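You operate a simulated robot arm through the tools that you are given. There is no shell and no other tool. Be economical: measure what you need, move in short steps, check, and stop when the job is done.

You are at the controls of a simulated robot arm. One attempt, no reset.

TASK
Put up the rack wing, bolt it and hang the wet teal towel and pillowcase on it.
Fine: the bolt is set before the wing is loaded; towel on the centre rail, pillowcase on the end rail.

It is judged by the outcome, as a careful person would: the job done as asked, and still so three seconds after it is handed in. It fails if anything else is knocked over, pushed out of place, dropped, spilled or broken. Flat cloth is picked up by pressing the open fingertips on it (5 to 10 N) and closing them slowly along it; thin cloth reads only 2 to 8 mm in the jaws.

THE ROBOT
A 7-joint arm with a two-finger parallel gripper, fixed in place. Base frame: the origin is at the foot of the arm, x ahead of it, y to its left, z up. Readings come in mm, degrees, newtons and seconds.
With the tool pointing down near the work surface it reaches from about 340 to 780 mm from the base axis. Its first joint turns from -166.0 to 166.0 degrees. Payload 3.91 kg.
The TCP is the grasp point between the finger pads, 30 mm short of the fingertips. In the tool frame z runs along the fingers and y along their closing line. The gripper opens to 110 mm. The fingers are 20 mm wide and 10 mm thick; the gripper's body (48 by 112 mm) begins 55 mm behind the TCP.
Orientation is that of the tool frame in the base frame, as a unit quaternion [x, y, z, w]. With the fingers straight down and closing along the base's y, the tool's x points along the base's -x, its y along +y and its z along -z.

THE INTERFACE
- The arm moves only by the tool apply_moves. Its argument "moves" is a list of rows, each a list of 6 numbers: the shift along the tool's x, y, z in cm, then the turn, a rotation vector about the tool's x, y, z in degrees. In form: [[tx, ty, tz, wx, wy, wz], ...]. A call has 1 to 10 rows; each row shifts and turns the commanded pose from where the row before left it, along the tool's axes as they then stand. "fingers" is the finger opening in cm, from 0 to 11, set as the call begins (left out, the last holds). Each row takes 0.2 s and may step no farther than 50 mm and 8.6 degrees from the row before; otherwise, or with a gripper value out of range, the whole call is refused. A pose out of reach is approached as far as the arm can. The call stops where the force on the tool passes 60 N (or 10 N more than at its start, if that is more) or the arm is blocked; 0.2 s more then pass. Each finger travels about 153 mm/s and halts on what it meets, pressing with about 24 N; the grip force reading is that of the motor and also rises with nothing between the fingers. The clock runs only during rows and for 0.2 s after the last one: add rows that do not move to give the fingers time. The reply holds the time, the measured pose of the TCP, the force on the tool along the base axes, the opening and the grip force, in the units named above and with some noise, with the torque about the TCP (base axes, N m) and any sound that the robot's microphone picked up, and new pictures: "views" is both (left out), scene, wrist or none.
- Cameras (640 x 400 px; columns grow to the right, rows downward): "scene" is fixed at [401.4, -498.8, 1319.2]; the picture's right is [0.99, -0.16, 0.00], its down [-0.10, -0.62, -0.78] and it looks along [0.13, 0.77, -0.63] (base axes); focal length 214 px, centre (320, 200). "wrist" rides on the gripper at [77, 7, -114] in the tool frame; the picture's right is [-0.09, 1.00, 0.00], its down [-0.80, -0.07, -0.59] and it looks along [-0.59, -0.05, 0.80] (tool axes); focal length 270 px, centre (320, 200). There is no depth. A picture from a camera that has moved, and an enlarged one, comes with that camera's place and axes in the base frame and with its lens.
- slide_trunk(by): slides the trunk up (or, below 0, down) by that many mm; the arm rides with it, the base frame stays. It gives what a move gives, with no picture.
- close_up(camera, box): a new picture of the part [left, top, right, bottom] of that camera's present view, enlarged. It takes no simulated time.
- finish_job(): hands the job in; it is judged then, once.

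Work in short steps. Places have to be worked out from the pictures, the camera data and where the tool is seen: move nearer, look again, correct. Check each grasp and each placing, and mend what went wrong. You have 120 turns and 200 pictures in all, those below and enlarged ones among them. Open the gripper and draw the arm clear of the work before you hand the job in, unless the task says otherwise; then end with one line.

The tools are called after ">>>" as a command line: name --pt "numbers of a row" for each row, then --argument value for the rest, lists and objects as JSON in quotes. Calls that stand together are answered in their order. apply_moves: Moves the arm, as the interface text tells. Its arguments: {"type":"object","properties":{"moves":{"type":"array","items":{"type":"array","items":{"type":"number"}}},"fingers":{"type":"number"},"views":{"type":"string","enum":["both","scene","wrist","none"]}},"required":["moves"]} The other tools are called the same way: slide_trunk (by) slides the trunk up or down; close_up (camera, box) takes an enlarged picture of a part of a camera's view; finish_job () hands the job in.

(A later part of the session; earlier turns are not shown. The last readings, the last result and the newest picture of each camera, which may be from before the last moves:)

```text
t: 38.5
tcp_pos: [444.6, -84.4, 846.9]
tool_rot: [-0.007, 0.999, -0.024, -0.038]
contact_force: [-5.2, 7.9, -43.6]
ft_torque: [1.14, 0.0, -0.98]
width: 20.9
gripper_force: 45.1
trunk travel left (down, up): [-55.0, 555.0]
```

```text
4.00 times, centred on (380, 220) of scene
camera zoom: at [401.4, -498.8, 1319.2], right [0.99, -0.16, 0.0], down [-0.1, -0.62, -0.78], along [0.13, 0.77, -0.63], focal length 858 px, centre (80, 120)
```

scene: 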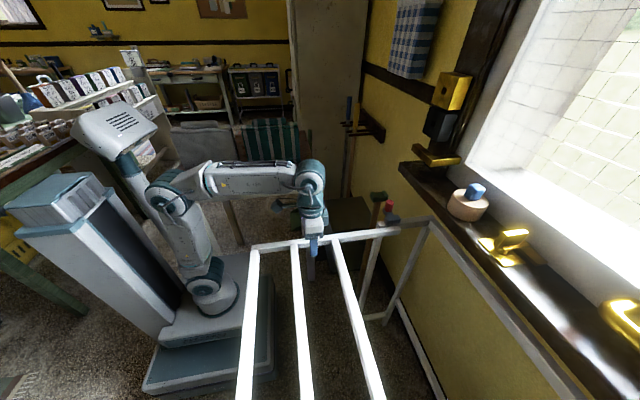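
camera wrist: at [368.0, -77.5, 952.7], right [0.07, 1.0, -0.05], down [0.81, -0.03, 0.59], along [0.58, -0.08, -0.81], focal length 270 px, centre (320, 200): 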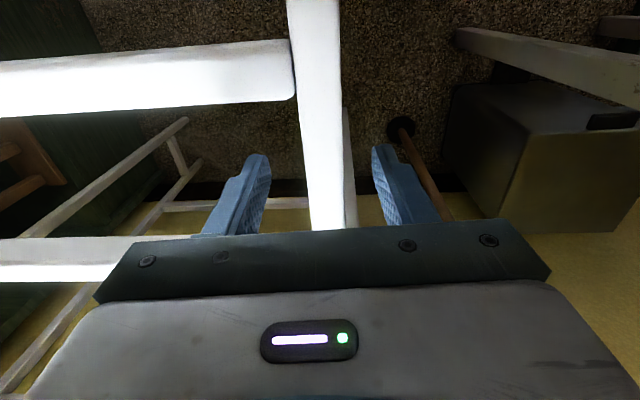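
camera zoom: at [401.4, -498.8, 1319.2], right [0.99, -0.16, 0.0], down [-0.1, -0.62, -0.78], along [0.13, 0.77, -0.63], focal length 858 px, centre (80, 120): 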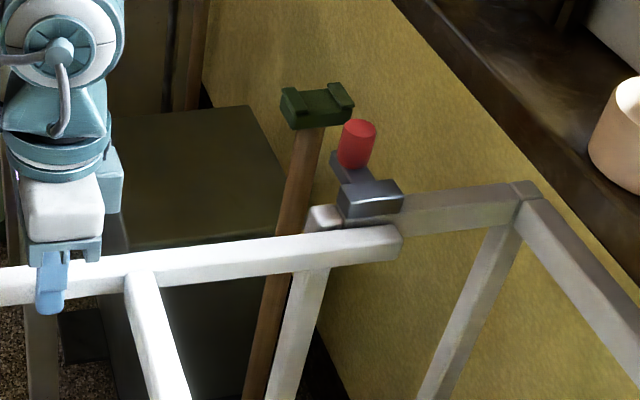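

It reached a stop (−44 N). Release and rise clear; then check it holds.

>>> apply_moves --pt "0 0 0.3 0 0 0" --pt "0 0 0 0 0 0" --pt "0 0 0 0 0 0" --fingers 6 --views "none"

>>> apply_moves --pt "0 0 -4 0 -1 0" --pt "0 0 -4 0 -2 0" --pt "0 0 -4 0 0 0" --pt "-4 0.5 -1 0 0 0" --pt "-4 0.5 0 0 0 0" --pt "-4 1 0 0 0 0" --pt "0 0 0 0 0 0" --views "both"

>>> close_up --camera "wrist" --box '[240, 100, 440, 240]'

>>> close_up --camera "scene" --box '[310, 170, 450, 270]'

```text
t: 39.3
tcp_pos: [443.6, -84.7, 847.6]
tool_rot: [-0.007, 0.999, -0.025, -0.033]
contact_force: [0.7, 0.7, -0.2]
ft_torque: [-0.04, 0.05, -0.01]
width: 59.9
gripper_force: 0.0
trunk travel left (down, up): [-55.0, 555.0]
```

```text
t: 40.9
tcp_pos: [507.8, -53.7, 938.6]
tool_rot: [-0.009, 1.0, -0.024, -0.006]
contact_force: [-0.4, 0.1, -0.4]
ft_torque: [-0.02, 0.03, -0.03]
width: 59.9
gripper_force: 0.1
out of reach, approached as far as the arm can: row 3, 4, 5, 6
trunk travel left (down, up): [-55.0, 555.0]
camera wrist: at [431.4, -44.8, 1051.9], right [0.07, 1.0, -0.05], down [0.81, -0.03, 0.59], along [0.58, -0.08, -0.81], focal length 270 px, centre (320, 200)
```

scene: 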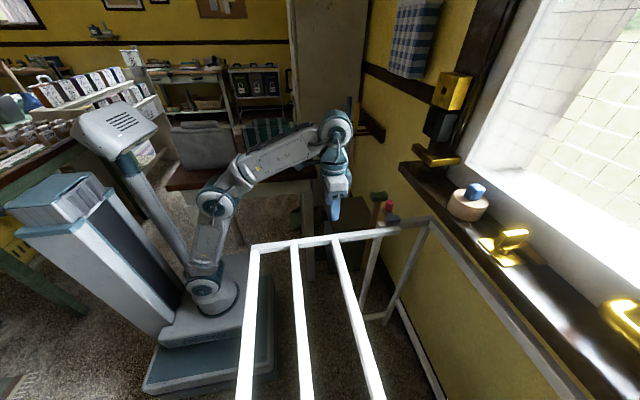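
wrist: 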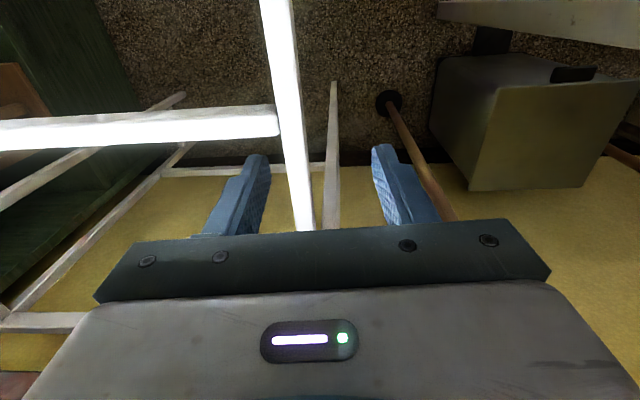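

```text
2.86 times, centred on (340, 170) of wrist
camera zoom: at [431.4, -44.8, 1051.9], right [0.07, 1.0, -0.05], down [0.81, -0.03, 0.59], along [0.58, -0.08, -0.81], focal length 772 px, centre (263, 286)
```

zoom: 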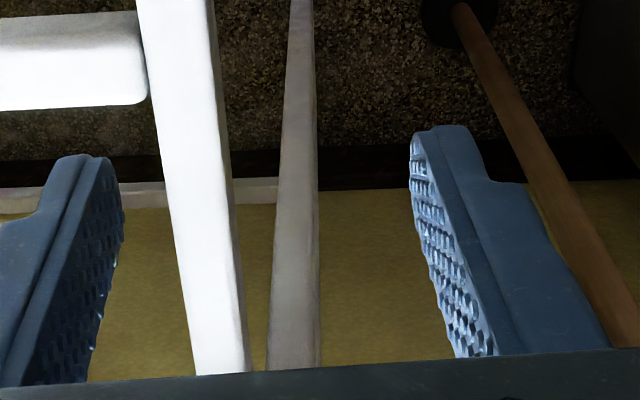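

```text
4.00 times, centred on (380, 220) of scene
camera zoom: at [401.4, -498.8, 1319.2], right [0.99, -0.16, 0.0], down [-0.1, -0.62, -0.78], along [0.13, 0.77, -0.63], focal length 858 px, centre (80, 120)
```

zoom: 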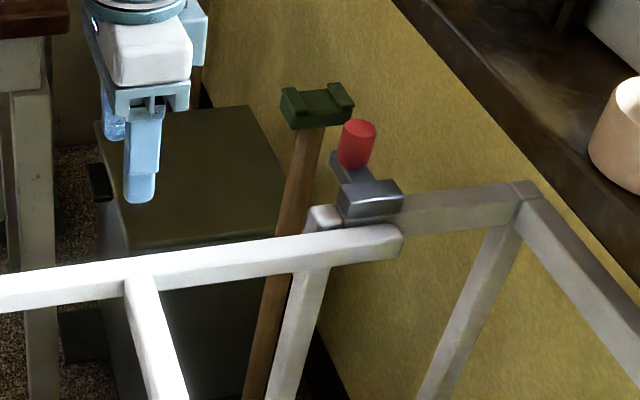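

The wing stays up. Next the bolt: raise the trunk, close the fingers and go to the +y side of the knob.

>>> slide_trunk --by 220

>>> apply_moves --pt "-2 4 0 -2.75 0 0" --pt "-2 4 0 0 0 0" --pt "-4 1.5 2 0 0 0" --pt "-4 0 2.5 0 0 0" --pt "-4 0 2.5 0 0 0" --pt "-3.5 0 2.5 0 0 0" --pt "0 0 2.5 0 0 0" --pt "0 0 2.5 0 0 0" --pt "0 0 0 0 0 0" --fingers 0 --views "both"

>>> close_up --camera "scene" --box '[330, 140, 470, 240]'

```text
t: 43.3
tcp_pos: [507.6, -54.8, 1157.2]
tool_rot: [-0.008, 1.0, -0.025, -0.006]
contact_force: [0.0, -0.3, 0.2]
ft_torque: [-0.02, -0.04, -0.01]
width: 60.1
gripper_force: 0.0
trunk travel left (down, up): [-275.0, 335.0]
```

```text
t: 45.3
tcp_pos: [653.5, -5.7, 1001.3]
tool_rot: [-0.009, 1.0, -0.001, -0.006]
contact_force: [0.7, 0.2, -0.3]
ft_torque: [-0.01, -0.03, -0.02]
width: 0.2
gripper_force: 24.3
out of reach, approached as far as the arm can: row 1, 2, 5, 6
trunk travel left (down, up): [-275.0, 335.0]
camera wrist: at [576.6, -0.9, 1115.9], right [0.07, 1.0, 0.0], down [0.81, -0.06, 0.59], along [0.58, -0.04, -0.81], focal length 270 px, centre (320, 200)
```

scene: 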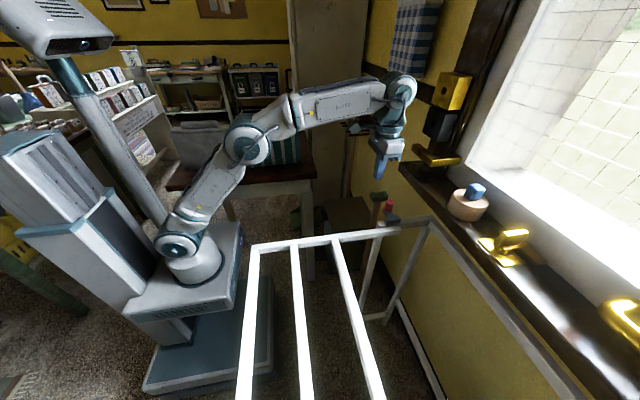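
wrist: 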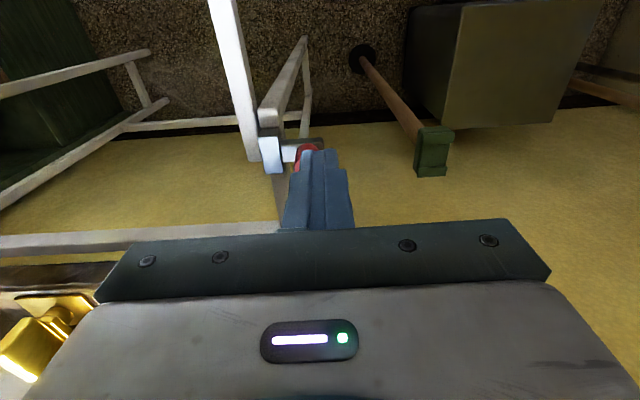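

```text
4.00 times, centred on (400, 190) of scene
camera zoom: at [401.4, -498.8, 1319.2], right [0.99, -0.16, 0.0], down [-0.1, -0.62, -0.78], along [0.13, 0.77, -0.63], focal length 858 px, centre (0, 240)
```

zoom: 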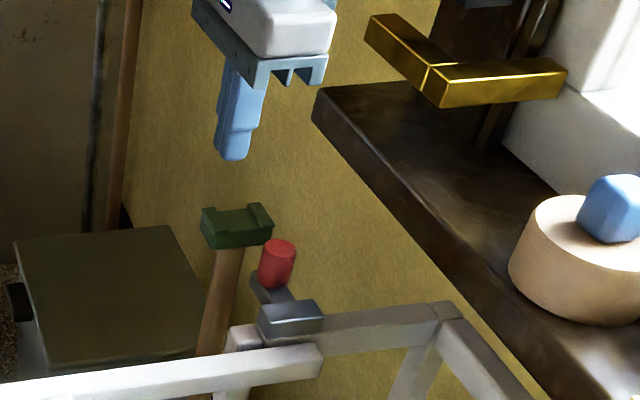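

Now at (653,-6,1001). Shift to (704, 26, 940).

>>> apply_moves --pt "0 3.2 3 0 0 0" --pt "-2.5 0 3 0 0 0" --pt "-2.6 0 0 0 0 0" --pt "0 0 0 0 0 0" --views "both"

>>> close_up --camera "scene" --box '[330, 140, 470, 240]'

>>> close_up --camera "wrist" --box '[220, 80, 420, 240]'

```text
t: 46.3
tcp_pos: [703.8, 29.9, 941.6]
tool_rot: [-0.008, 1.0, 0.0, -0.006]
contact_force: [-0.1, -0.5, 0.0]
ft_torque: [-0.01, 0.0, -0.03]
width: 0.2
gripper_force: 24.2
trunk travel left (down, up): [-275.0, 335.0]
camera wrist: at [628.4, 33.9, 1055.5], right [0.07, 1.0, 0.0], down [0.81, -0.06, 0.58], along [0.58, -0.04, -0.81], focal length 270 px, centre (320, 200)
```

scene: 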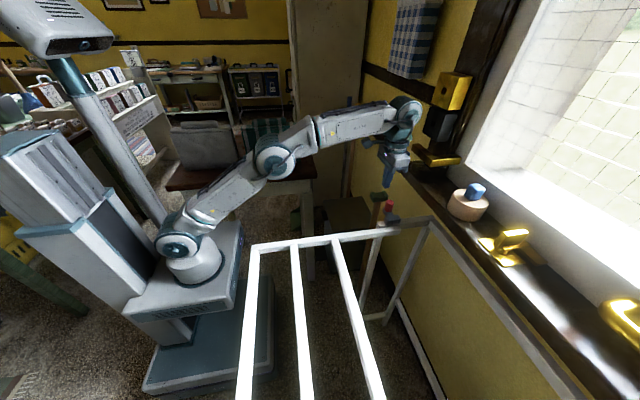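
wrist: 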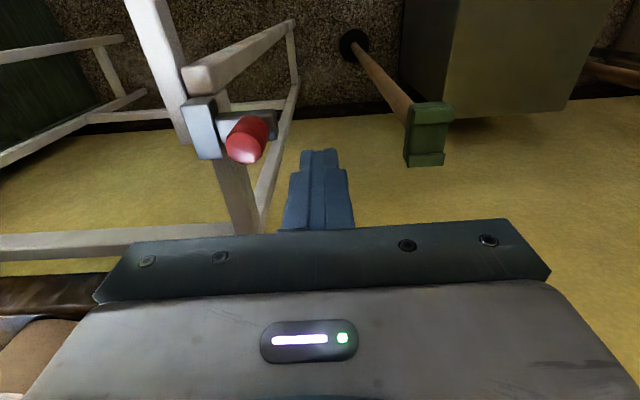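

```text
4.00 times, centred on (400, 190) of scene
camera zoom: at [401.4, -498.8, 1319.2], right [0.99, -0.16, 0.0], down [-0.1, -0.62, -0.78], along [0.13, 0.77, -0.63], focal length 858 px, centre (0, 240)
```

zoom: 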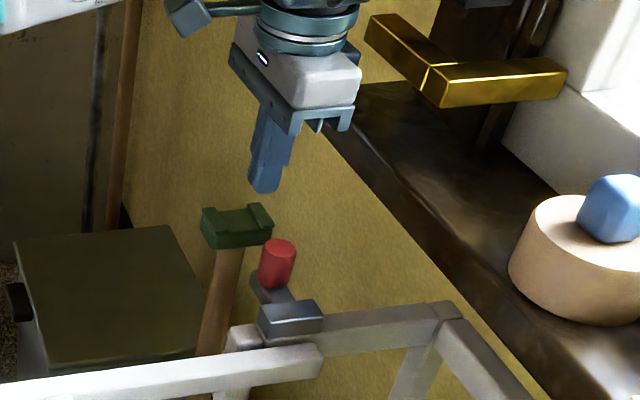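

```text
2.50 times, centred on (320, 160) of wrist
camera zoom: at [628.4, 33.9, 1055.5], right [0.07, 1.0, 0.0], down [0.81, -0.06, 0.58], along [0.58, -0.04, -0.81], focal length 676 px, centre (320, 300)
```

zoom: 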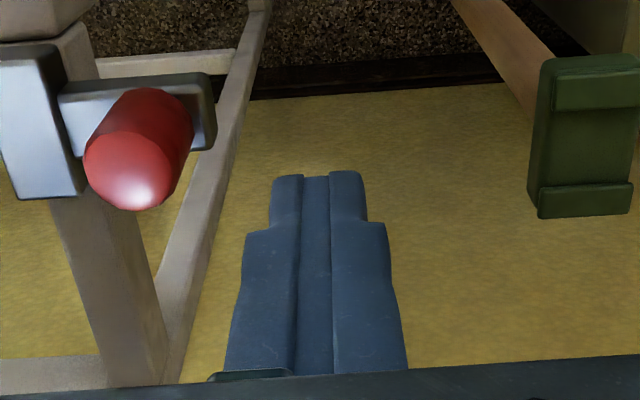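

Knob confirmed at (703,-22), top 889. Lower the tips to z≈872 and push toward -y in small steps.

>>> apply_moves --pt "0 0 2 0 0 0" --pt "0 0 1.9 0 0 0" --pt "0 -1.5 0 0 0 0" --pt "0 -1.5 0 0 0 0" --pt "0 -0.5 0 0 0 0" --pt "0 -0.5 0 0 0 0" --pt "0 0 0 0 0 0" --views "wrist"

>>> close_up --camera "scene" --box '[330, 140, 470, 240]'

```text
t: 47.9
tcp_pos: [703.5, -11.6, 903.8]
tool_rot: [-0.008, 1.0, -0.001, -0.006]
contact_force: [0.9, 1.6, 1.3]
ft_torque: [0.0, -0.05, 0.01]
width: 0.0
gripper_force: 24.0
trunk travel left (down, up): [-275.0, 335.0]
camera wrist: at [627.4, -7.7, 1017.4], right [0.07, 1.0, 0.0], down [0.81, -0.06, 0.58], along [0.58, -0.04, -0.81], focal length 270 px, centre (320, 200)
```

wrist: 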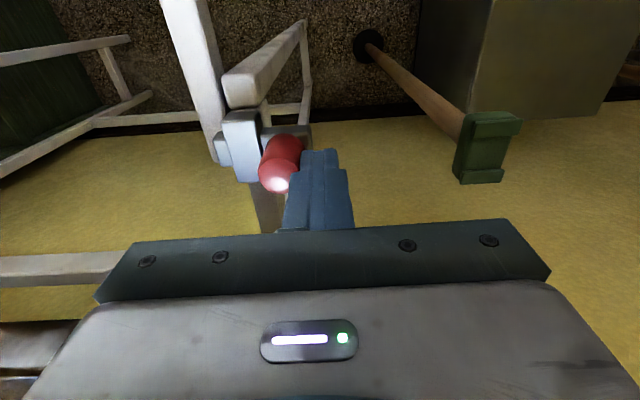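

```text
4.00 times, centred on (400, 190) of scene
camera zoom: at [401.4, -498.8, 1319.2], right [0.99, -0.16, 0.0], down [-0.1, -0.62, -0.78], along [0.13, 0.77, -0.63], focal length 858 px, centre (0, 240)
```

zoom: 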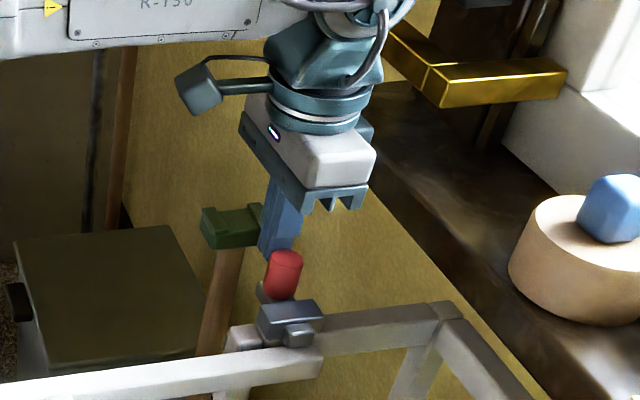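

The bolt is emerging over the wing's tail. Keep pushing until it stops.

>>> apply_moves --pt "0 -0.5 0 0 0 0" --pt "0 -0.5 0 0 0 0" --pt "0 -0.5 0 0 0 0" --pt "0 -0.5 0 0 0 0" --pt "0 -0.5 0 0 0 0" --views "none"

>>> close_up --camera "scene" --box '[330, 140, 470, 240]'

```text
t: 49.1
tcp_pos: [703.5, -37.6, 903.3]
tool_rot: [-0.008, 1.0, 0.001, -0.006]
contact_force: [-1.8, 1.1, -0.9]
ft_torque: [0.06, 0.04, 0.01]
width: 0.0
gripper_force: 24.1
trunk travel left (down, up): [-275.0, 335.0]
```

```text
4.00 times, centred on (400, 190) of scene
camera zoom: at [401.4, -498.8, 1319.2], right [0.99, -0.16, 0.0], down [-0.1, -0.62, -0.78], along [0.13, 0.77, -0.63], focal length 858 px, centre (0, 240)
```

zoom: 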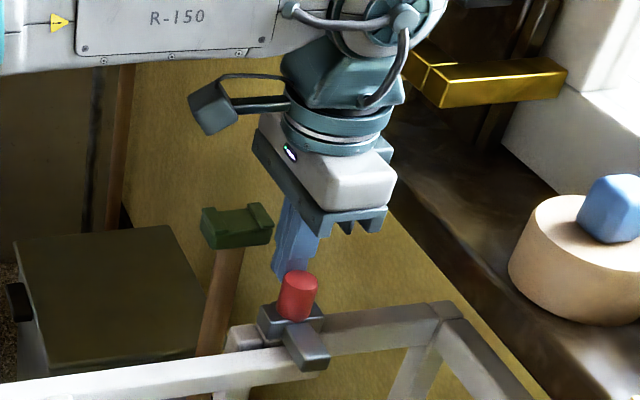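

>>> apply_moves --pt "0 -0.3 0 0 0 0" --pt "0 -0.3 0 0 0 0" --pt "0 -0.3 0 0 0 0" --pt "0 -0.2 0 0 0 0" --views "none"

>>> close_up --camera "scene" --box '[330, 140, 470, 240]'

```text
t: 50.1
tcp_pos: [704.0, -40.2, 903.2]
tool_rot: [-0.011, 1.0, 0.002, -0.007]
contact_force: [-1.3, 35.2, -4.3]
ft_torque: [0.77, 0.02, -0.02]
width: 0.0
gripper_force: 23.5
trunk travel left (down, up): [-275.0, 335.0]
```

```text
4.00 times, centred on (400, 190) of scene
camera zoom: at [401.4, -498.8, 1319.2], right [0.99, -0.16, 0.0], down [-0.1, -0.62, -0.78], along [0.13, 0.77, -0.63], focal length 858 px, centre (0, 240)
```

zoom: 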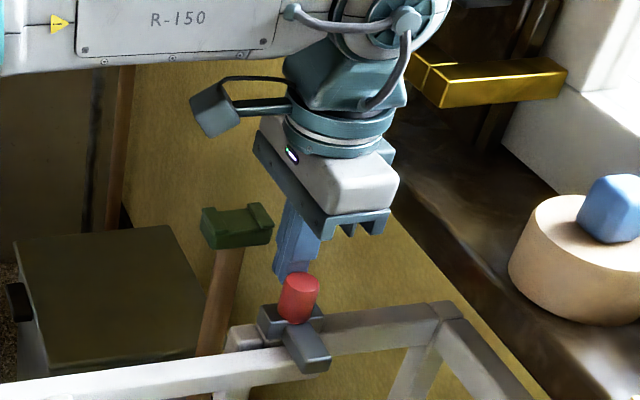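

Bolt is home (hard stop at 35 N). Back off, rise and turn toward the table to look at the cloths.

>>> apply_moves --pt "0 1.5 0 0 0 0" --pt "0 2 -3 0 0 0" --pt "3 2 -4 0 0 0" --pt "4 2 -2 0 0 0" --pt "4 2 0 0 0 -8" --pt "4 2 0 0 0 -8" --pt "4 2 0 0 0 -8" --pt "4 1 0 0 0 -8" --fingers 8 --views "scene"

>>> close_up --camera "scene" --box '[330, 170, 450, 260]'

```text
refused: row 3 steps farther than a row can; nothing moved
```

```text
4.44 times, centred on (390, 215) of scene
camera zoom: at [401.4, -498.8, 1319.2], right [0.99, -0.16, 0.0], down [-0.1, -0.62, -0.78], along [0.13, 0.77, -0.63], focal length 953 px, centre (9, 133)
```

zoom: 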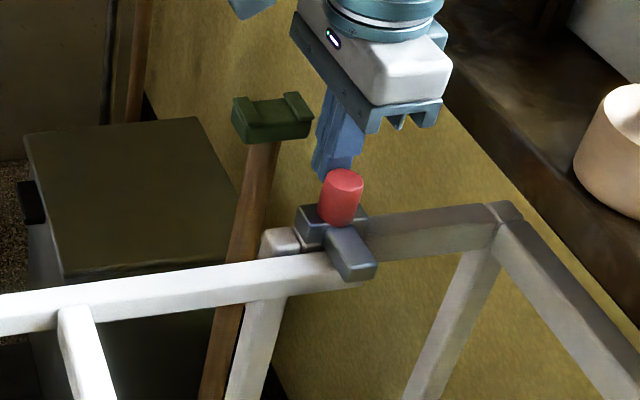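

One row was slightly too long; repeat with shorter steps.

>>> apply_moves --pt "0 1.5 0 0 0 0" --pt "0 2 -3 0 0 0" --pt "2 2 -3.5 0 0 0" --pt "3.5 2 -2 0 0 0" --pt "4 2 -1 0 0 -8" --pt "4 2 0 0 0 -8" --pt "4 2 0 0 0 -8" --pt "4 1 0 0 0 -8" --fingers 8 --views "none"

>>> apply_moves --pt "0 0 0 0 0 -8.5" --pt "0 0 0 0 0 -8.5" --pt "0 0 0 0 0 -8.5" --pt "0 0 0 0 0 -8.5" --pt "0 0 0 0 0 -8.5" --pt "0 0 0 0 0 -8.5" --pt "0 0 0 0 0 -7" --pt "0 0 0 0 0 0" --views "both"

```text
t: 51.9
tcp_pos: [480.6, 58.8, 1001.6]
tool_rot: [-0.285, 0.959, 0.001, -0.006]
contact_force: [-0.1, -0.2, 0.1]
ft_torque: [-0.04, 0.02, 0.02]
width: 80.2
gripper_force: 0.0
trunk travel left (down, up): [-275.0, 335.0]
```

```text
t: 53.7
tcp_pos: [481.6, 58.3, 1000.1]
tool_rot: [0.712, -0.702, -0.005, 0.004]
contact_force: [0.4, -0.5, -0.4]
ft_torque: [-0.01, -0.03, -0.04]
width: 80.1
gripper_force: 0.0
trunk travel left (down, up): [-275.0, 335.0]
camera wrist: at [477.3, -20.1, 1114.3], right [-1.0, 0.07, 0.01], down [0.06, 0.8, 0.59], along [0.03, 0.59, -0.81], focal length 270 px, centre (320, 200)
```

scene: 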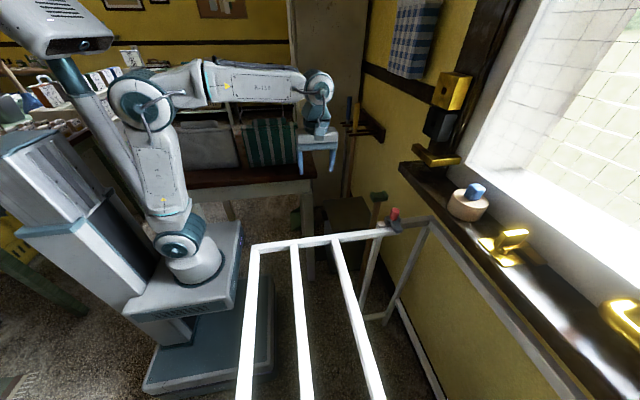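
wrist: 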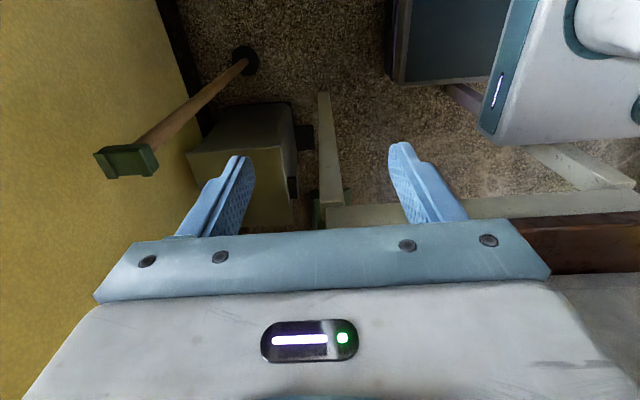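

>>> apply_moves --pt "-4 2.4 0 0 0 0" --pt "-4 2.4 0 0 0 0" --pt "-4 2.4 0 0 0 0" --pt "-4 2.4 0 0 0 0" --pt "-4 2.4 0 0 0 0" --pt "-4 2 0 0 0 0" --pt "0 0 0 0 0 0" --views "both"

```text
t: 55.3
tcp_pos: [338.3, 296.4, 1003.4]
tool_rot: [0.713, -0.702, -0.003, 0.004]
contact_force: [-0.6, 0.0, 0.6]
ft_torque: [0.02, -0.01, -0.01]
width: 80.2
gripper_force: 0.0
trunk travel left (down, up): [-275.0, 335.0]
camera wrist: at [333.3, 218.1, 1116.2], right [-1.0, 0.07, 0.01], down [0.07, 0.8, 0.59], along [0.03, 0.59, -0.81], focal length 270 px, centre (320, 200)
```

scene: 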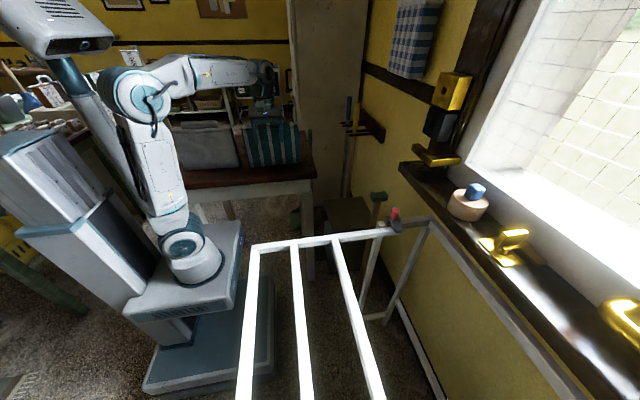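
wrist: 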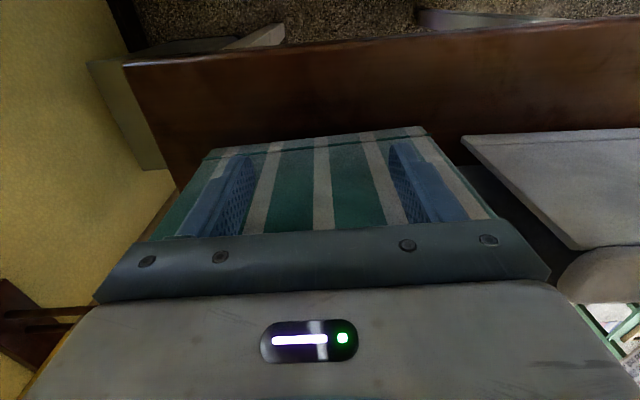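

The table top is at z≈836 (front edge y≈250), the towel occupying x≈240–458 from y≈345. I need a steeper view: raise the trunk and tilt the camera down.

>>> slide_trunk --by 200

>>> apply_moves --pt "-3 0 0 0 8 0" --pt "-3 0 0 0 8 0" --pt "-3 0 0 0 8 0" --pt "-3 0 0 0 0 0" --pt "-3 0 0 0 0 0" --pt "0 0 0 0 0 0" --views "wrist"

```text
t: 57.4
tcp_pos: [338.0, 296.0, 1202.5]
tool_rot: [0.713, -0.702, -0.005, 0.005]
contact_force: [0.1, 0.2, 0.4]
ft_torque: [-0.01, -0.02, 0.0]
width: 80.3
gripper_force: 0.1
trunk travel left (down, up): [-475.0, 135.0]
```

```text
t: 58.8
tcp_pos: [336.3, 438.1, 1163.9]
tool_rot: [0.697, -0.686, 0.145, 0.15]
contact_force: [-0.3, 0.4, -0.1]
ft_torque: [-0.01, 0.0, 0.03]
width: 80.1
gripper_force: 0.2
trunk travel left (down, up): [-475.0, 135.0]
camera wrist: at [330.5, 413.0, 1298.5], right [-1.0, 0.07, -0.02], down [0.06, 0.97, 0.22], along [0.04, 0.21, -0.98], focal length 270 px, centre (320, 200)
```

wrist: 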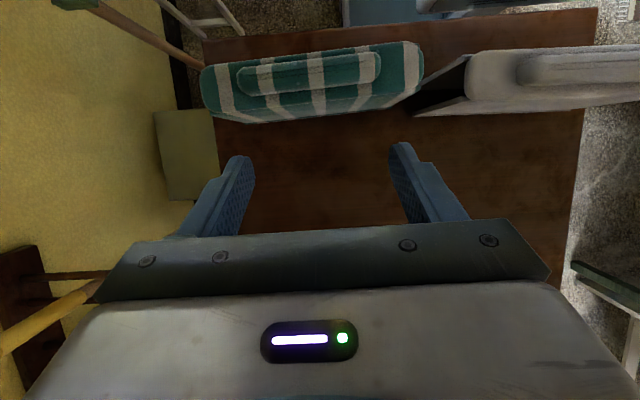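

>>> close_up --camera "wrist" --box '[180, 20, 440, 150]'

>>> close_up --camera "wrist" --box '[400, 20, 640, 150]'

>>> close_up --camera "scene" --box '[160, 100, 330, 210]'

```text
2.46 times, centred on (310, 85) of wrist
camera zoom: at [330.5, 413.0, 1298.5], right [-1.0, 0.07, -0.02], down [0.06, 0.97, 0.22], along [0.04, 0.21, -0.98], focal length 665 px, centre (345, 483)
```

zoom: 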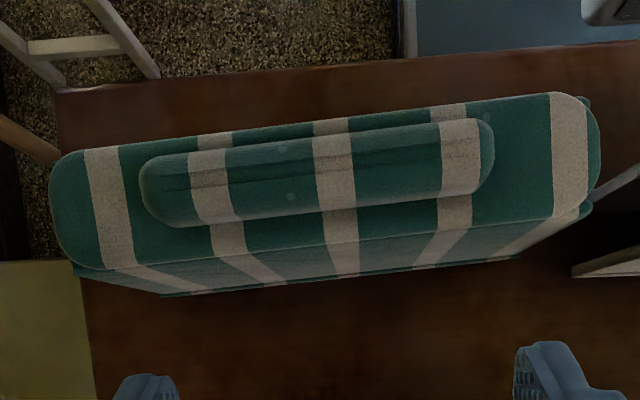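

```text
2.67 times, centred on (520, 85) of wrist
camera zoom: at [330.5, 413.0, 1298.5], right [-1.0, 0.07, -0.02], down [0.06, 0.97, 0.22], along [0.04, 0.21, -0.98], focal length 721 px, centre (-213, 507)
```

zoom: 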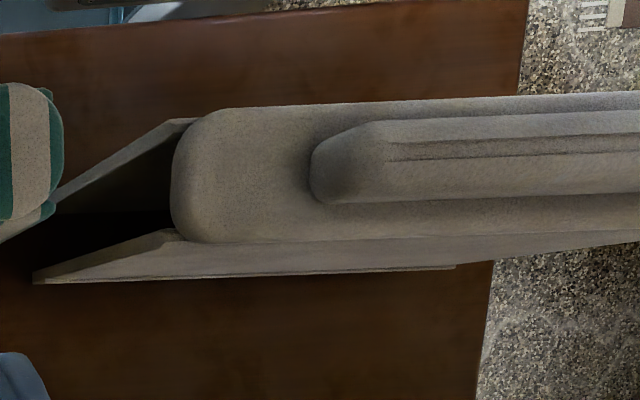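

```text
3.64 times, centred on (245, 155) of scene
camera zoom: at [401.4, -498.8, 1319.2], right [0.99, -0.16, 0.0], down [-0.1, -0.62, -0.78], along [0.13, 0.77, -0.63], focal length 780 px, centre (593, 364)
```

zoom: 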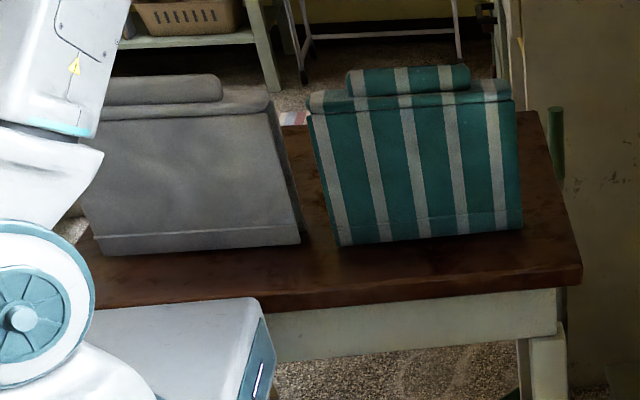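

Each cloth stands as an inverted U with a pinch ridge on top: towel ridge centre ≈ (344,353,1034), axis nearly along x. I'll level the tool and turn it so the fingers close along y across the ridge.

>>> apply_moves --pt "0 0 0 0 -8 0" --pt "0 0 0 0 -8 0" --pt "0 0 0 0 -8 0" --pt "0 0 0 0 0 8.5" --pt "0 0 0 0 0 8.5" --pt "0 0 0 0 0 8.5" --pt "0 0 0 0 0 8.5" --pt "0 0 0 0 0 8.5" --pt "0 0 0 0 0 8.5" --pt "0 0 0 0 0 8.5" --fingers 7 --views "none"

>>> apply_moves --pt "0 0 0 0 0 8.5" --pt "0 0 0 0 0 8.5" --pt "0 0 0 0 0 8.5" --pt "0 0 0 0 0 2.9" --pt "0 -4 0 0 0 0" --pt "0 -4 0 0 0 0" --pt "0 0 0 0 0 0" --views "both"

```text
t: 61.0
tcp_pos: [335.4, 439.4, 1166.9]
tool_rot: [-0.269, 0.963, 0.001, -0.006]
contact_force: [-0.3, 0.0, -0.4]
ft_torque: [0.0, 0.03, -0.01]
width: 70.0
gripper_force: 0.1
trunk travel left (down, up): [-475.0, 135.0]
```

```text
t: 62.6
tcp_pos: [340.5, 359.8, 1165.1]
tool_rot: [-0.026, 1.0, 0.0, -0.006]
contact_force: [-0.7, 0.7, -0.2]
ft_torque: [-0.02, -0.03, -0.02]
width: 69.9
gripper_force: 0.0
trunk travel left (down, up): [-475.0, 135.0]
camera wrist: at [264.3, 360.7, 1278.7], right [0.04, 1.0, 0.0], down [0.81, -0.03, 0.58], along [0.58, -0.02, -0.81], focal length 270 px, centre (320, 200)
```

scene: 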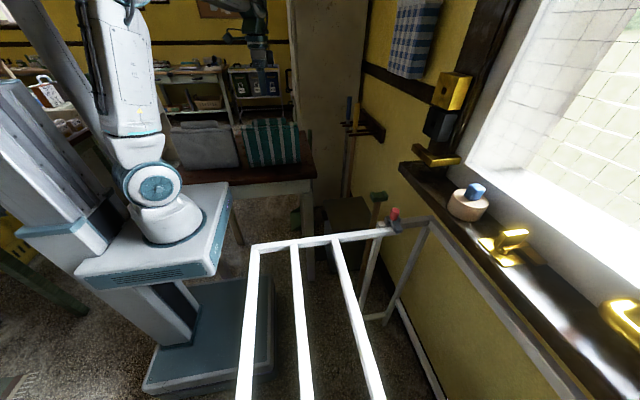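
wrist: 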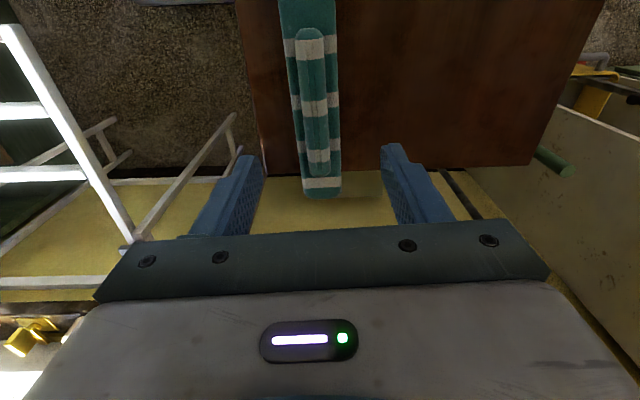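

Ridge spans x 281–406 at y≈354. Centre over it and descend partway.

>>> apply_moves --pt "-0.25 -0.6 2 0 0 1.5" --pt "0 0 3 0 0 0" --pt "0 0 3 0 0 0" --pt "0 0 0 0 0 0" --fingers 6 --views "wrist"

>>> close_up --camera "scene" --box '[200, 60, 330, 180]'

```text
t: 63.6
tcp_pos: [341.7, 354.8, 1083.7]
tool_rot: [-0.014, 1.0, 0.0, -0.006]
contact_force: [1.2, 0.4, -0.3]
ft_torque: [0.0, 0.0, 0.01]
width: 59.7
gripper_force: 0.0
trunk travel left (down, up): [-475.0, 135.0]
camera wrist: at [265.9, 357.6, 1198.2], right [0.06, 1.0, 0.0], down [0.81, -0.05, 0.59], along [0.58, -0.04, -0.81], focal length 270 px, centre (320, 200)
```

wrist: 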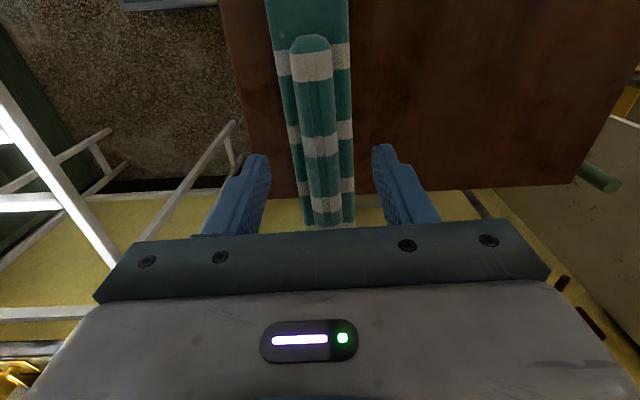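

```text
3.33 times, centred on (265, 120) of scene
camera zoom: at [401.4, -498.8, 1319.2], right [0.99, -0.16, 0.0], down [-0.1, -0.62, -0.78], along [0.13, 0.77, -0.63], focal length 715 px, centre (503, 467)
```

zoom: 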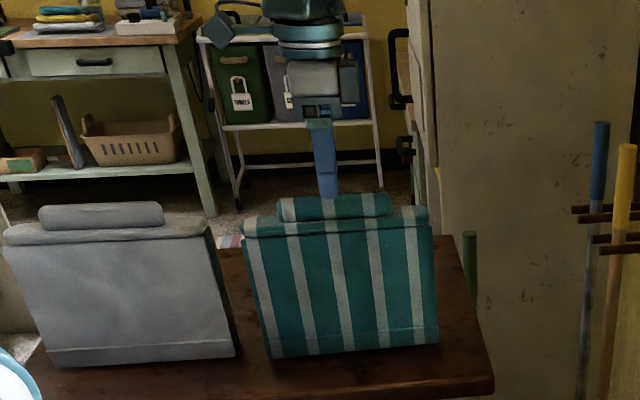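

Aligned; lower 30 mm so the pads cover the ridge.

>>> apply_moves --pt "0 0 1.5 0 0 0" --pt "0 0 1.2 0 0 0" --pt "0 0 0 0 0 0" --views "wrist"

>>> close_up --camera "scene" --box '[230, 90, 310, 150]'

```text
t: 64.4
tcp_pos: [341.3, 353.7, 1057.6]
tool_rot: [-0.013, 1.0, 0.0, -0.005]
contact_force: [0.9, 0.3, -0.4]
ft_torque: [0.01, -0.01, -0.01]
width: 59.9
gripper_force: 0.0
trunk travel left (down, up): [-475.0, 135.0]
camera wrist: at [265.4, 356.6, 1172.0], right [0.06, 1.0, 0.0], down [0.81, -0.05, 0.59], along [0.58, -0.04, -0.81], focal length 270 px, centre (320, 200)
```

wrist: 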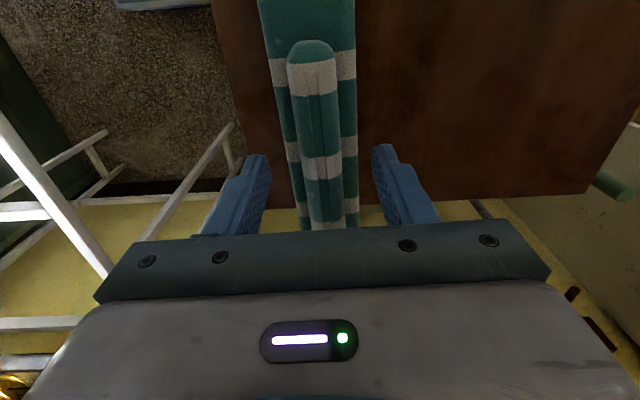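

```text
6.67 times, centred on (270, 120) of scene
camera zoom: at [401.4, -498.8, 1319.2], right [0.99, -0.16, 0.0], down [-0.1, -0.62, -0.78], along [0.13, 0.77, -0.63], focal length 1430 px, centre (653, 733)
```

zoom: 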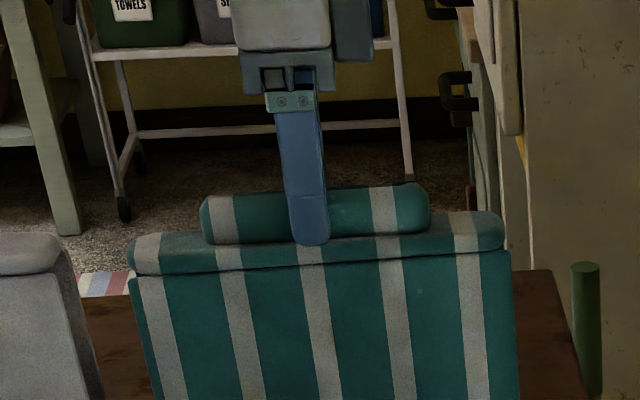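

>>> apply_moves --pt "0 0 0.3 0 0 0" --pt "0 0 0 0 0 0" --pt "0 0 0 0 0 0" --pt "0 0 0 0 0 0" --fingers 0.5 --views "wrist"

>>> close_up --camera "scene" --box '[230, 90, 310, 150]'

```text
t: 65.4
tcp_pos: [342.1, 354.3, 1057.7]
tool_rot: [-0.013, 1.0, 0.001, -0.004]
contact_force: [4.1, 3.0, 22.3]
ft_torque: [0.15, -0.05, 0.5]
width: 23.8
gripper_force: 24.3
trunk travel left (down, up): [-475.0, 135.0]
camera wrist: at [265.0, 356.6, 1170.9], right [0.06, 1.0, 0.0], down [0.81, -0.05, 0.59], along [0.59, -0.04, -0.81], focal length 270 px, centre (320, 200)
```

wrist: 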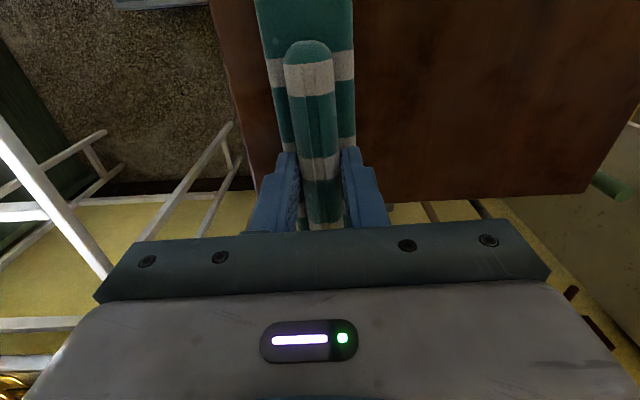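

```text
6.67 times, centred on (270, 120) of scene
camera zoom: at [401.4, -498.8, 1319.2], right [0.99, -0.16, 0.0], down [-0.1, -0.62, -0.78], along [0.13, 0.77, -0.63], focal length 1430 px, centre (653, 733)
```

zoom: 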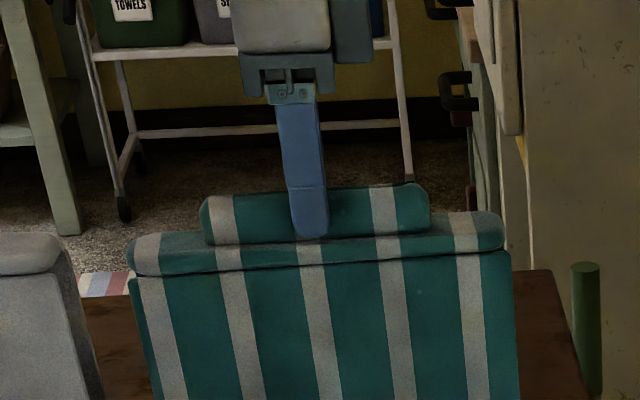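

Gripped at 23.8 mm. Lift gently and check.

>>> apply_moves --pt "0 0 -0.5 0 0 0" --pt "0 0 -1.5 0 0 0" --pt "0 0 -2 0 0 0" --pt "0 0 -2 0 0 0" --pt "0 0 0 0 0 0" --views "none"

>>> close_up --camera "scene" --box '[160, 60, 330, 210]'

```text
t: 66.6
tcp_pos: [342.3, 354.1, 1115.0]
tool_rot: [-0.012, 1.0, -0.001, -0.006]
contact_force: [-0.2, 0.2, -5.7]
ft_torque: [0.0, 0.03, 0.0]
width: 23.7
gripper_force: 24.0
trunk travel left (down, up): [-475.0, 135.0]
```

```text
2.67 times, centred on (245, 135) of scene
camera zoom: at [401.4, -498.8, 1319.2], right [0.99, -0.16, 0.0], down [-0.1, -0.62, -0.78], along [0.13, 0.77, -0.63], focal length 572 px, centre (520, 373)
```

zoom: 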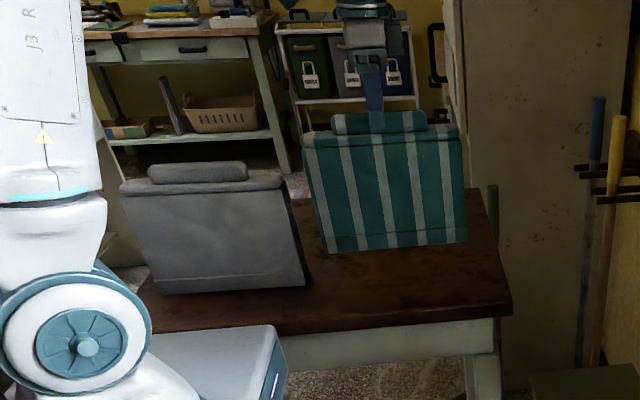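

Lifted cleanly (≈0.6 kg). Raise a little more and swing around the base axis toward the rack, turning the tool with it.

>>> apply_moves --pt "0 0 -4 0 0 0" --pt "-3.15 -3.52 0 0 0 5.5" --pt "-3.15 -3.52 0 0 0 5.5" --pt "-3.15 -3.52 0 0 0 5.5" --pt "-3.15 -3.52 0 0 0 5.5" --pt "-3.15 -3.52 0 0 0 5.5" --pt "-3.15 -3.52 0 0 0 5.5" --pt "-3.15 -3.52 0 0 0 5.5" --pt "0 0 0 0 0 0" --views "scene"

```text
t: 68.6
tcp_pos: [489.6, 63.8, 1154.7]
tool_rot: [0.318, 0.948, -0.002, -0.006]
contact_force: [0.5, 0.4, -4.9]
ft_torque: [0.01, 0.04, 0.02]
width: 23.7
gripper_force: 24.2
trunk travel left (down, up): [-475.0, 135.0]
```

scene: 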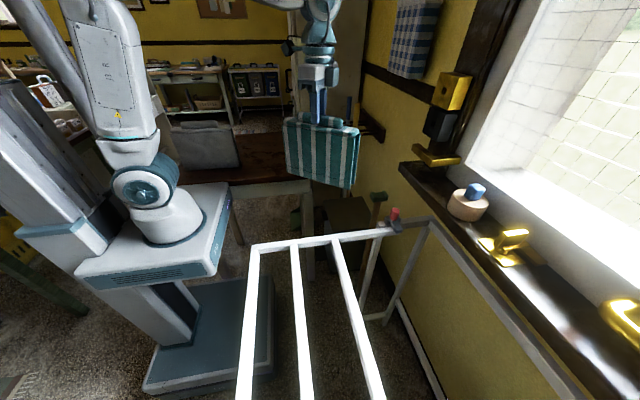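

>>> apply_moves --pt "-3.15 -3.52 0 0 0 5.5" --pt "-3.15 -3.52 0 0 0 5.5" --pt "-3.15 -3.52 0 0 0 5.5" --pt "-3.15 -3.52 0 0 0 5.5" --pt "-3.15 -3.52 0 0 0 5.5" --pt "-3.15 -3.52 0 0 0 5.5" --pt "-3.15 -3.52 0 0 0 5.5" --pt "-3.15 -3.52 0 0 0 5.5" --pt "-2 -2 0 0 0 7.5" --pt "0 0 0 0 0 0" --views "both"

```text
t: 70.8
tcp_pos: [379.9, -317.5, 1155.2]
tool_rot: [0.699, 0.715, -0.005, -0.004]
contact_force: [0.1, 0.4, -4.9]
ft_torque: [0.02, 0.01, 0.08]
width: 24.0
gripper_force: 24.2
trunk travel left (down, up): [-475.0, 135.0]
camera wrist: at [385.4, -241.5, 1269.4], right [1.0, -0.06, -0.01], down [-0.04, -0.8, 0.6], along [-0.05, -0.59, -0.8], focal length 270 px, centre (320, 200)
```

scene: 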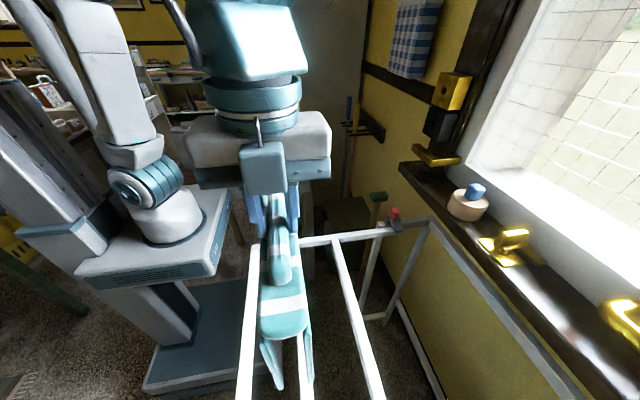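
wrist: 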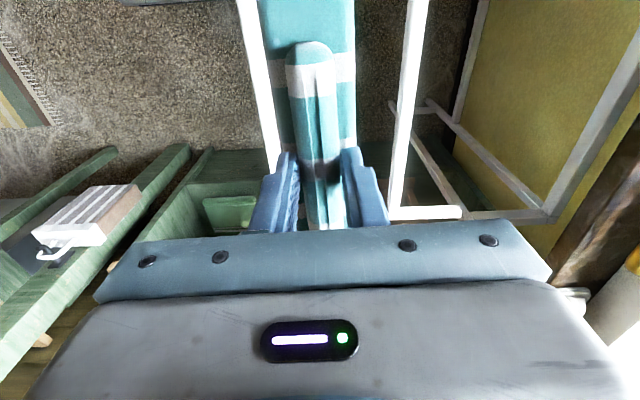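

Over the rack. I'll enlarge to measure the rails' x precisely.

>>> close_up --camera "wrist" --box '[220, 0, 480, 230]'

>>> close_up --camera "scene" --box '[220, 200, 420, 400]'

```text
1.74 times, centred on (350, 115) of wrist
camera zoom: at [385.4, -241.5, 1269.4], right [1.0, -0.06, -0.01], down [-0.04, -0.8, 0.6], along [-0.05, -0.59, -0.8], focal length 470 px, centre (268, 348)
```

zoom: 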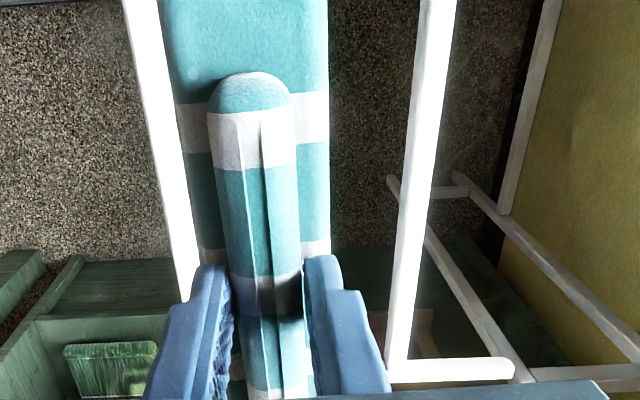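

```text
2.00 times, centred on (320, 300) of scene
camera zoom: at [401.4, -498.8, 1319.2], right [0.99, -0.16, 0.0], down [-0.1, -0.62, -0.78], along [0.13, 0.77, -0.63], focal length 429 px, centre (320, 0)
```

zoom: 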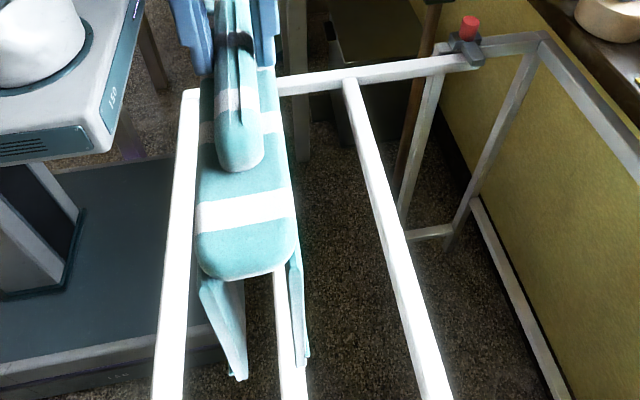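

Rails lie at x≈284 (end), ≈395 (centre) and 506 (inner). Shift the towel +15 mm in x, square it up, and lower until flap hems are just above the rail.

>>> apply_moves --pt "0 1.5 0 -0.7 0 1.3" --pt "0 0 2 0 0 0" --pt "0 0 2 0 0 0" --pt "0 0 2 0 0 0" --pt "0 0 0 0 0 0" --pt "0 0 0 0 0 0" --views "wrist"

>>> close_up --camera "scene" --box '[220, 200, 420, 400]'

```text
t: 72.2
tcp_pos: [395.2, -314.9, 1095.5]
tool_rot: [0.706, 0.708, 0.0, -0.001]
contact_force: [-0.6, 0.0, -6.0]
ft_torque: [0.01, 0.01, -0.04]
width: 23.8
gripper_force: 24.0
trunk travel left (down, up): [-475.0, 135.0]
camera wrist: at [400.6, -239.5, 1209.8], right [1.0, -0.09, 0.0], down [-0.07, -0.8, 0.59], along [-0.05, -0.59, -0.8], focal length 270 px, centre (320, 200)
```

wrist: 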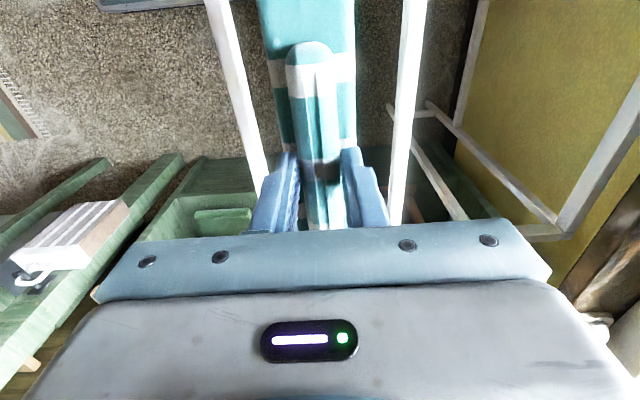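

```text
2.00 times, centred on (320, 300) of scene
camera zoom: at [401.4, -498.8, 1319.2], right [0.99, -0.16, 0.0], down [-0.1, -0.62, -0.78], along [0.13, 0.77, -0.63], focal length 429 px, centre (320, 0)
```

zoom: 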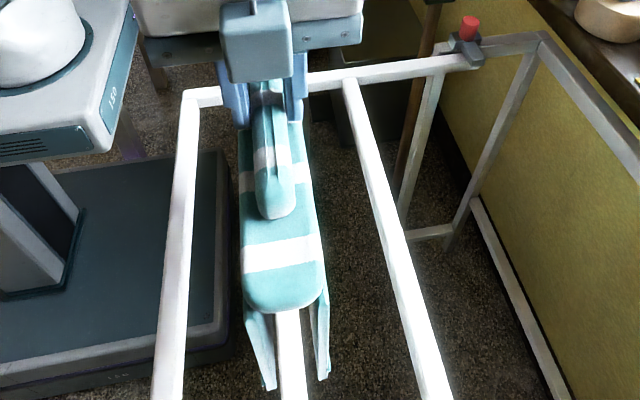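

Rail is centred between the flaps. Lower further.

>>> apply_moves --pt "0 0 1.5 0 0 0" --pt "0 0 1.5 0 0 0" --pt "0 0 1.5 0 0 0" --pt "0 0 1.5 0 0 0" --pt "0 0 0 0 0 0" --views "none"

>>> close_up --camera "scene" --box '[220, 200, 420, 400]'

```text
t: 73.4
tcp_pos: [394.9, -317.9, 1039.1]
tool_rot: [0.706, 0.708, 0.001, 0.004]
contact_force: [1.7, -10.5, 25.3]
ft_torque: [0.06, 0.12, 0.11]
width: 24.0
gripper_force: 24.1
trunk travel left (down, up): [-475.0, 135.0]
```

```text
2.00 times, centred on (320, 300) of scene
camera zoom: at [401.4, -498.8, 1319.2], right [0.99, -0.16, 0.0], down [-0.1, -0.62, -0.78], along [0.13, 0.77, -0.63], focal length 429 px, centre (320, 0)
```

zoom: 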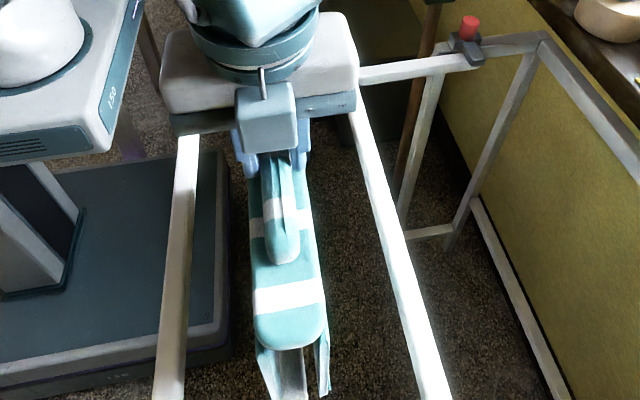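

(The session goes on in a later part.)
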